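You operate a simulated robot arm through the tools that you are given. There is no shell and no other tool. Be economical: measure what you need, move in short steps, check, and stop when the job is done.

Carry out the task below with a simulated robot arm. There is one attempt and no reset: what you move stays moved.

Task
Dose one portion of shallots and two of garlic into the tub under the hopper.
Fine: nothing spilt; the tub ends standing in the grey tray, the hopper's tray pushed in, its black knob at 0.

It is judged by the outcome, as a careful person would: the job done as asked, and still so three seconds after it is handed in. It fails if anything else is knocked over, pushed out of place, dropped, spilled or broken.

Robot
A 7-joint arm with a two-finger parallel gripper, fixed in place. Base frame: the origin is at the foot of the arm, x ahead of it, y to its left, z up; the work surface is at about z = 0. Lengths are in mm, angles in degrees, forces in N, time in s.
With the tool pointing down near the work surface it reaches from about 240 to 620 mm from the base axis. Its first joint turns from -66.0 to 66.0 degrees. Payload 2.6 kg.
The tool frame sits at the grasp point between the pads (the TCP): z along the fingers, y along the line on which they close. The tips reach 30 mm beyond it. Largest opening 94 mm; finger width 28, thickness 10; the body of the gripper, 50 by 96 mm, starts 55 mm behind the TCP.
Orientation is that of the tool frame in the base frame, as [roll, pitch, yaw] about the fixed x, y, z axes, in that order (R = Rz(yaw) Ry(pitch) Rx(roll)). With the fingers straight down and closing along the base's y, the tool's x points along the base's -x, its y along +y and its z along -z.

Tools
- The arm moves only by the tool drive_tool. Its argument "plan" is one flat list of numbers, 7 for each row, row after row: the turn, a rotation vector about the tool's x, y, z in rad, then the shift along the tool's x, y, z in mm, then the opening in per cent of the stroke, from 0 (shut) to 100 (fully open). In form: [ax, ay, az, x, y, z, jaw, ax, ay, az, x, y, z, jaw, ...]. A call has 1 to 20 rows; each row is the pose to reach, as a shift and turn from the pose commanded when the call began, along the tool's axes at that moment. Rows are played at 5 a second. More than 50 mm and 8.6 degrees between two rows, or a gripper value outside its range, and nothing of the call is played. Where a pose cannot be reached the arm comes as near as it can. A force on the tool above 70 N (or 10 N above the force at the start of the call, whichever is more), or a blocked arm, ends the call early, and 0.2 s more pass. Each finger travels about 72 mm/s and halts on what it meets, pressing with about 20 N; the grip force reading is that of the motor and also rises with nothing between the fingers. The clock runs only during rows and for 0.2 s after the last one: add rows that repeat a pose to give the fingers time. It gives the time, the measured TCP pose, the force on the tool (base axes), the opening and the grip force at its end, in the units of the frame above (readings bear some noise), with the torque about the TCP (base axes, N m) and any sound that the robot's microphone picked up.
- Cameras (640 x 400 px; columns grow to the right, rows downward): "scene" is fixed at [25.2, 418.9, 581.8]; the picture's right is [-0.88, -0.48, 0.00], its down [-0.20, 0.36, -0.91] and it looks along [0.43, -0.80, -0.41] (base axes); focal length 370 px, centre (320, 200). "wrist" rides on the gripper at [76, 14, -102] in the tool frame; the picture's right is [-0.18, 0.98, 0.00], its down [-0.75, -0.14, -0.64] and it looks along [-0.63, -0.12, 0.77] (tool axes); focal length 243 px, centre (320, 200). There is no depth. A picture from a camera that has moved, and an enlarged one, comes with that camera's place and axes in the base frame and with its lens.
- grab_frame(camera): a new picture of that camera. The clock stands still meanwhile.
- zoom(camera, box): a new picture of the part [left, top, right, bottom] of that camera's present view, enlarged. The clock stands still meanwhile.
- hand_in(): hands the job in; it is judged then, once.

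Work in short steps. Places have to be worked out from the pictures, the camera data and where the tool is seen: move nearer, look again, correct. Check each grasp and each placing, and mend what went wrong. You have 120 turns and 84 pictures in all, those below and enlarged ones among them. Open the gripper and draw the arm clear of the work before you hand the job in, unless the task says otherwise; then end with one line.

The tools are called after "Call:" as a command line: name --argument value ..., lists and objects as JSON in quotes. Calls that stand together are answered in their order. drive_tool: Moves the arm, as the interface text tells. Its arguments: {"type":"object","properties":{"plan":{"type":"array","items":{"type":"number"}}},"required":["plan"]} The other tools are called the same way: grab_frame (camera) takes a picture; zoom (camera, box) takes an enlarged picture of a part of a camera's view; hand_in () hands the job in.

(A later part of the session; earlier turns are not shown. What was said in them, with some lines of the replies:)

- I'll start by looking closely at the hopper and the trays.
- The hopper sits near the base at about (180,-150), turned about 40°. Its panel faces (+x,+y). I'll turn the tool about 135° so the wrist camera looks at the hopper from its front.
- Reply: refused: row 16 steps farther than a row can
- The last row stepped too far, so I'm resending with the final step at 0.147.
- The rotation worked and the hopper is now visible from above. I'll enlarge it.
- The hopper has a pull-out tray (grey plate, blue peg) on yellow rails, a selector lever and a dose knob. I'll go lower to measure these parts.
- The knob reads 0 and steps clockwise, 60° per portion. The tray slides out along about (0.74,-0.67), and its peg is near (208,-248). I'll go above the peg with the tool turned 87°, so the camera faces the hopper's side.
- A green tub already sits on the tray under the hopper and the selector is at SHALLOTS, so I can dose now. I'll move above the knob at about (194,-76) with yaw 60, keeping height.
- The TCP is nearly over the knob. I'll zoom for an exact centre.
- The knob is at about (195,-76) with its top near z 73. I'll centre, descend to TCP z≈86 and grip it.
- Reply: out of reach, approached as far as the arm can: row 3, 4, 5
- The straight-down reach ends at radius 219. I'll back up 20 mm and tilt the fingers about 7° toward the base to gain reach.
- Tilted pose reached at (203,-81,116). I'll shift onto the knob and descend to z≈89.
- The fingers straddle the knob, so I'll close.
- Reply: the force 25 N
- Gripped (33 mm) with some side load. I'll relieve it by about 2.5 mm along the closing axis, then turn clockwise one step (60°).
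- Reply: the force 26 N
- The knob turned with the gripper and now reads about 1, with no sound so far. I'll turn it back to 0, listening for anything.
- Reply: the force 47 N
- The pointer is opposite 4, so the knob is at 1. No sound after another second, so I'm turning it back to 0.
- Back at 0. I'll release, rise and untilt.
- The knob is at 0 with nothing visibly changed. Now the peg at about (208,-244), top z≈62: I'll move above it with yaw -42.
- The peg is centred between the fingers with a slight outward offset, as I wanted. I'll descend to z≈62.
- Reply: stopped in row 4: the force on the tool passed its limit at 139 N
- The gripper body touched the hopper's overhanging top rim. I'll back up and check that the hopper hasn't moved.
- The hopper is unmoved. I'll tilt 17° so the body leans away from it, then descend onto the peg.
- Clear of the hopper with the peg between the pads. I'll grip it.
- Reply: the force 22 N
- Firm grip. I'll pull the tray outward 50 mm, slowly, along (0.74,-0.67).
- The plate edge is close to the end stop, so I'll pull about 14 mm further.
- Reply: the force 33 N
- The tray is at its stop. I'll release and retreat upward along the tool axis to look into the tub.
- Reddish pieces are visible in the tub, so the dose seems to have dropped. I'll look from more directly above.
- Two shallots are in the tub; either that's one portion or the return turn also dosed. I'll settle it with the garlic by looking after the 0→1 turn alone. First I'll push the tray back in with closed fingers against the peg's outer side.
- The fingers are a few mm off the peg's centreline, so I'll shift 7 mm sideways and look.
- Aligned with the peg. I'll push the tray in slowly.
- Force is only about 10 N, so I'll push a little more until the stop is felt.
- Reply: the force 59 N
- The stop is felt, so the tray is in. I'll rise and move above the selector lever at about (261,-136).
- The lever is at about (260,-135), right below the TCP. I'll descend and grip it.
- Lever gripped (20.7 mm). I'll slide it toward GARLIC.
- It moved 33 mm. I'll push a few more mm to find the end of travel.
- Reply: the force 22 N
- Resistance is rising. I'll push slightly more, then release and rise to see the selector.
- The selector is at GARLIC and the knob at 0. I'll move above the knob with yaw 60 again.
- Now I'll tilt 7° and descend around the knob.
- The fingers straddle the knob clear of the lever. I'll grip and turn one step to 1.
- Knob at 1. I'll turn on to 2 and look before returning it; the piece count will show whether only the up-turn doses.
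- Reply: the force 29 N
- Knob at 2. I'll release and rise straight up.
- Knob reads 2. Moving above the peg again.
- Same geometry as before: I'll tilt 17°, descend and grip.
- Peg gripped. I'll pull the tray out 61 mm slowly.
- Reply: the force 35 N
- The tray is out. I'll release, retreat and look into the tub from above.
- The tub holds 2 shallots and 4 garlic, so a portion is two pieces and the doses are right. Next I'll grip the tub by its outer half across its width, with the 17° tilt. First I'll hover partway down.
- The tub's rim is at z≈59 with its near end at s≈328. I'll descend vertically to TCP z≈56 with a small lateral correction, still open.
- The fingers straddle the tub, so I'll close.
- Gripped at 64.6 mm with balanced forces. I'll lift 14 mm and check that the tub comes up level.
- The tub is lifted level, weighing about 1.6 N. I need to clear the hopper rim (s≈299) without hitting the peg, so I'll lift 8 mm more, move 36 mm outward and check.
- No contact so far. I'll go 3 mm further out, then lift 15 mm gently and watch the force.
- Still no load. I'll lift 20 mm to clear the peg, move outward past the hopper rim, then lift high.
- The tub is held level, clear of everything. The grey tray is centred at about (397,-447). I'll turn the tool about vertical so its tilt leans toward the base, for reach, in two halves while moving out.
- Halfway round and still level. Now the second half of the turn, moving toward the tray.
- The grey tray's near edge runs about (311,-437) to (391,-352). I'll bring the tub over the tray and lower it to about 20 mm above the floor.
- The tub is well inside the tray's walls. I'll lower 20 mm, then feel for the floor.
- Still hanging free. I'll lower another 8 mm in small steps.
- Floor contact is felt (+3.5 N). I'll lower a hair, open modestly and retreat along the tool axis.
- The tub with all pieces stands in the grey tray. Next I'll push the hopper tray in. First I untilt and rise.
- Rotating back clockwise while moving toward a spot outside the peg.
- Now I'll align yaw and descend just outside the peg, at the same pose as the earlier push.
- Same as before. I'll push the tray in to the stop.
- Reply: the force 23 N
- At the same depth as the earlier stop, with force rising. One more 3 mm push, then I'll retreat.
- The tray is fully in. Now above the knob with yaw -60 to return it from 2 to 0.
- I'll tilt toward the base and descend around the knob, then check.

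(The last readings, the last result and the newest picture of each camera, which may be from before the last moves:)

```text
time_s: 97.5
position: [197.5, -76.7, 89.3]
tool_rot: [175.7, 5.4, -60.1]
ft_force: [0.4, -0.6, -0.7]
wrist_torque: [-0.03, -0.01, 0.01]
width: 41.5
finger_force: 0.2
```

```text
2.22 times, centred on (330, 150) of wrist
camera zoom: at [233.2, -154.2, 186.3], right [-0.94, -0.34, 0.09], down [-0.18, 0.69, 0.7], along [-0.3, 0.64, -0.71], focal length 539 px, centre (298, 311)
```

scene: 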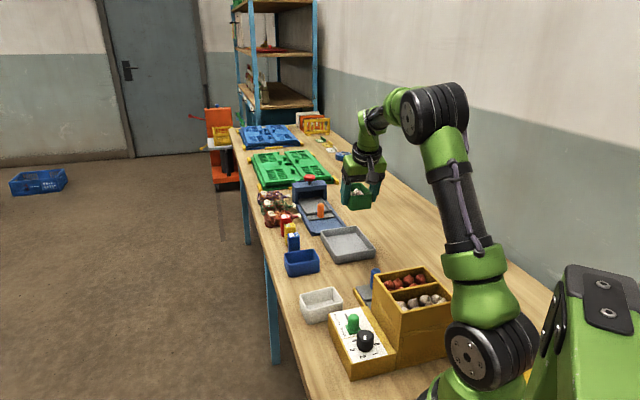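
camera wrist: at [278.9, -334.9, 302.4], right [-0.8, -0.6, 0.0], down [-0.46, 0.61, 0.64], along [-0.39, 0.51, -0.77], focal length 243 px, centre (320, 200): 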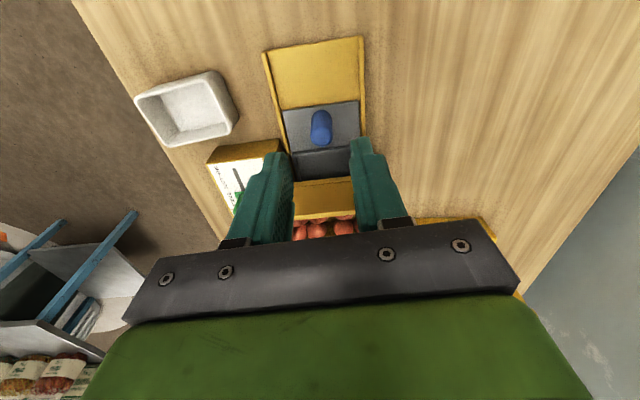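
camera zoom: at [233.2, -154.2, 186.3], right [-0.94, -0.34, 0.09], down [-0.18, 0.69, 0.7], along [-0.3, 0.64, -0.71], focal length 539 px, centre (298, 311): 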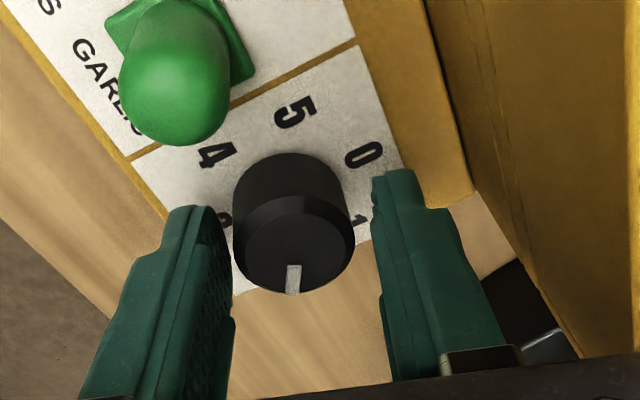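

I'll shift 2 mm to centre, grip and turn back 120° to 0.

Call:
drive_tool --plan '[0, 0, 0, 0, -2, 0, 44, 0, 0, 0, 0, -2, 0, 25, 0, 0, 0, 0, -2, 0, 25, 0, 0, -0.14, 0, -2, 0, 25, 0, 0, -0.28, 0, -2, 0, 25, 0, 0, -0.42, 0, -2, 0, 25, 0, 0, -0.56, 0, -1.5, 0, 25, 0, 0, -0.7, 0, -1.5, 0, 25, 0, 0, -0.84, 0, -1, 0, 25, 0, 0, -0.98, 0, -1, 0, 25, 0, 0, -1.12, 0, -1, 0, 25, 0, 0, -1.26, 0, -1, 0, 25, 0, 0, -1.4, 0, -1, 0, 25, 0, 0, -1.54, 0, -1, 0, 25, 0, 0, -1.68, 0, -1, 0, 25, 0, 0, -1.82, 0, -1, 0, 25, 0, 0, -1.96, 0, -1, 0, 25, 0, 0, -2.094, 0, -1, 0, 25, 0, 0, -2.094, 0, -1, 0, 25]'

Call:
zoom --camera "wrist" --box '[220, 60, 440, 240]'

```text
time_s: 101.5
position: [199.5, -78.3, 90.4]
tool_rot: [-173.2, 1.2, 60.3]
ft_force: [2.9, -8.4, -0.8]
wrist_torque: [-0.91, -0.38, -0.01]
width: 32.9
finger_force: 45.2
```

```text
2.22 times, centred on (330, 150) of wrist
camera zoom: at [258.8, -22.1, 190.2], right [0.76, -0.65, -0.11], down [-0.42, -0.61, 0.67], along [-0.5, -0.46, -0.74], focal length 539 px, centre (298, 311)
```

zoom: 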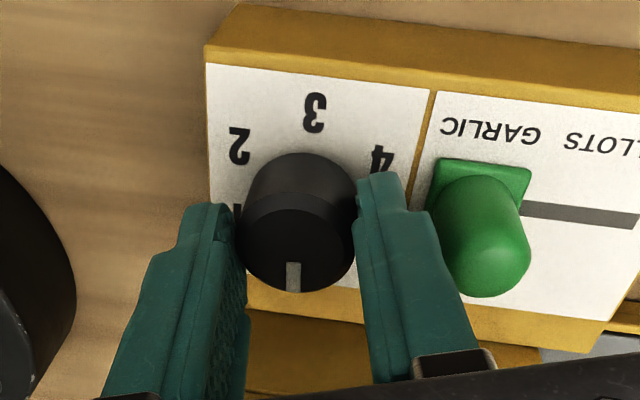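

The knob is back at 0. I'll release, rise clear and verify.

Call:
drive_tool --plan '[0, 0, 0, 0, 0, 0, 35, 0, 0, 0, 0, 0, 0, 44, 0, 0, 0, 0, 0, -30, 44, -0.06, 0.009, 0, 0, 0, -70, 44, -0.119, 0.0175, 0, 0, 0, -115, 60, -0.119, 0.0175, 0, 0, 0, -150, 80]'

Call:
grab_frame --camera "wrist"

Call:
zoom --camera "wrist" --box '[260, 20, 440, 180]'

```text
time_s: 102.9
position: [215.7, -86.8, 238.4]
tool_rot: [179.9, 0.2, 60.2]
ft_force: [-0.3, 0.1, -0.3]
wrist_torque: [0.01, 0.01, 0.0]
width: 75.0
finger_force: 0.0
```

```text
9 pictures are left
camera wrist: at [263.5, -25.9, 342.8], right [0.76, -0.65, 0.0], down [-0.5, -0.58, 0.64], along [-0.42, -0.49, -0.77], focal length 243 px, centre (320, 200)
```

wrist: 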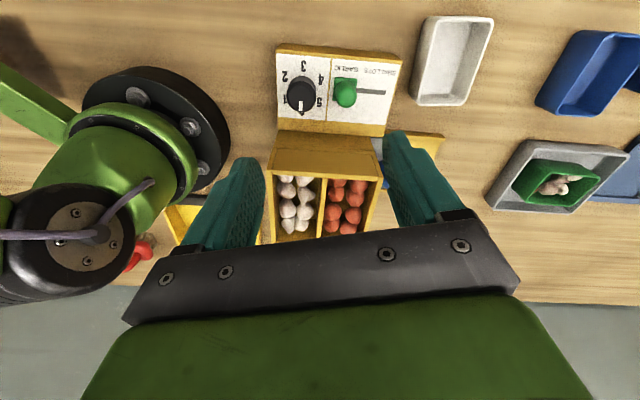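

```text
2.50 times, centred on (350, 100) of wrist
camera zoom: at [263.5, -25.9, 342.8], right [0.76, -0.65, 0.0], down [-0.5, -0.58, 0.64], along [-0.42, -0.49, -0.77], focal length 606 px, centre (245, 450)
```

zoom: 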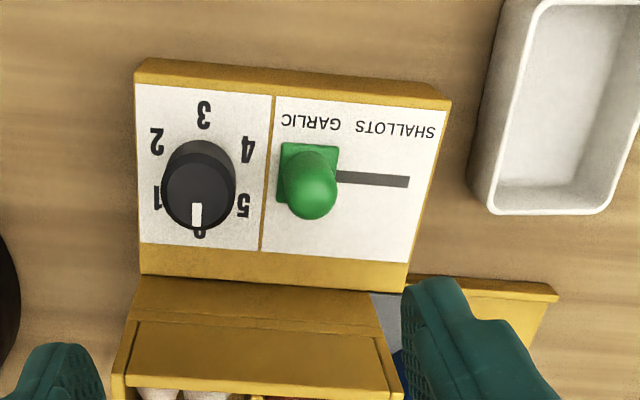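

The knob reads 0, the tray is in and the tub is in the grey tray. I'll raise the arm clear and take a last look.

Call:
drive_tool --plan '[0, 0, 0, 15, 10, -40, 100, 0, 0, 0, 30, 20, -80, 100, 0, 0, 0, 45, 30, -120, 100, 0, 0, 0, 60, 40, -150, 100]'

Call:
grab_frame --camera "scene"

Call:
zoom --camera "wrist" --box '[280, 20, 600, 220]'

```text
time_s: 103.9
position: [278.8, -53.0, 390.1]
tool_rot: [180.0, 0.1, 60.1]
ft_force: [0.3, 0.2, 0.7]
wrist_torque: [-0.04, 0.0, 0.02]
width: 93.9
finger_force: 0.0
```

```text
7 pictures are left
```

scene: 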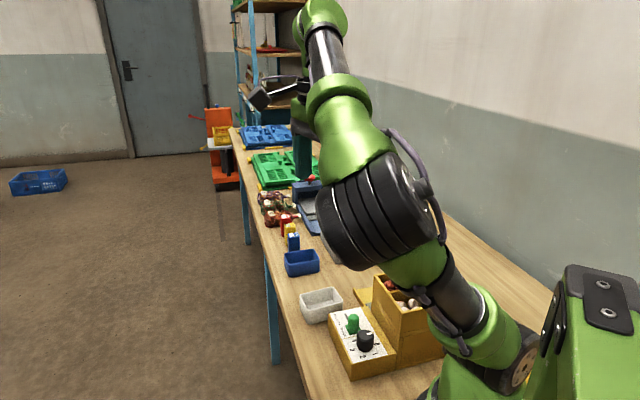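

```text
2.00 times, centred on (440, 120) of wrist
camera zoom: at [327.8, 6.3, 492.5], right [0.76, -0.65, 0.0], down [-0.5, -0.58, 0.64], along [-0.42, -0.49, -0.77], focal length 485 px, centre (80, 360)
```

zoom: 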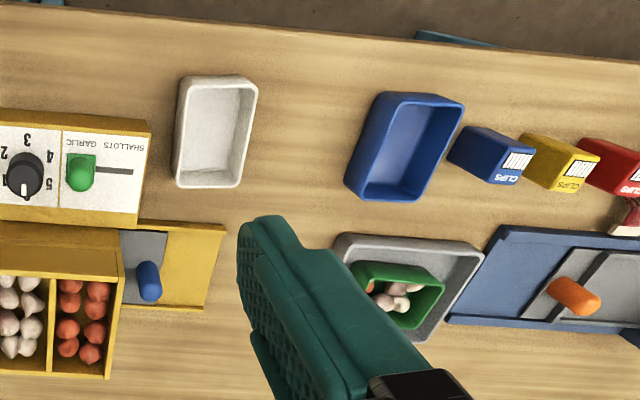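

Everything is in place, nothing is spilt and the arm is clear, so I'm handing in.

Call:
hand_in

```text
The job is handed in.
```

I dosed one portion of shallots (2 pieces) and two of garlic (4 pieces) into the green tub. It now stands in the grey tray, with the hopper's tray pushed in, the black knob at 0 and no spills seen. The gripper once bumped the hopper's top rim hard, but the hopper did not move.
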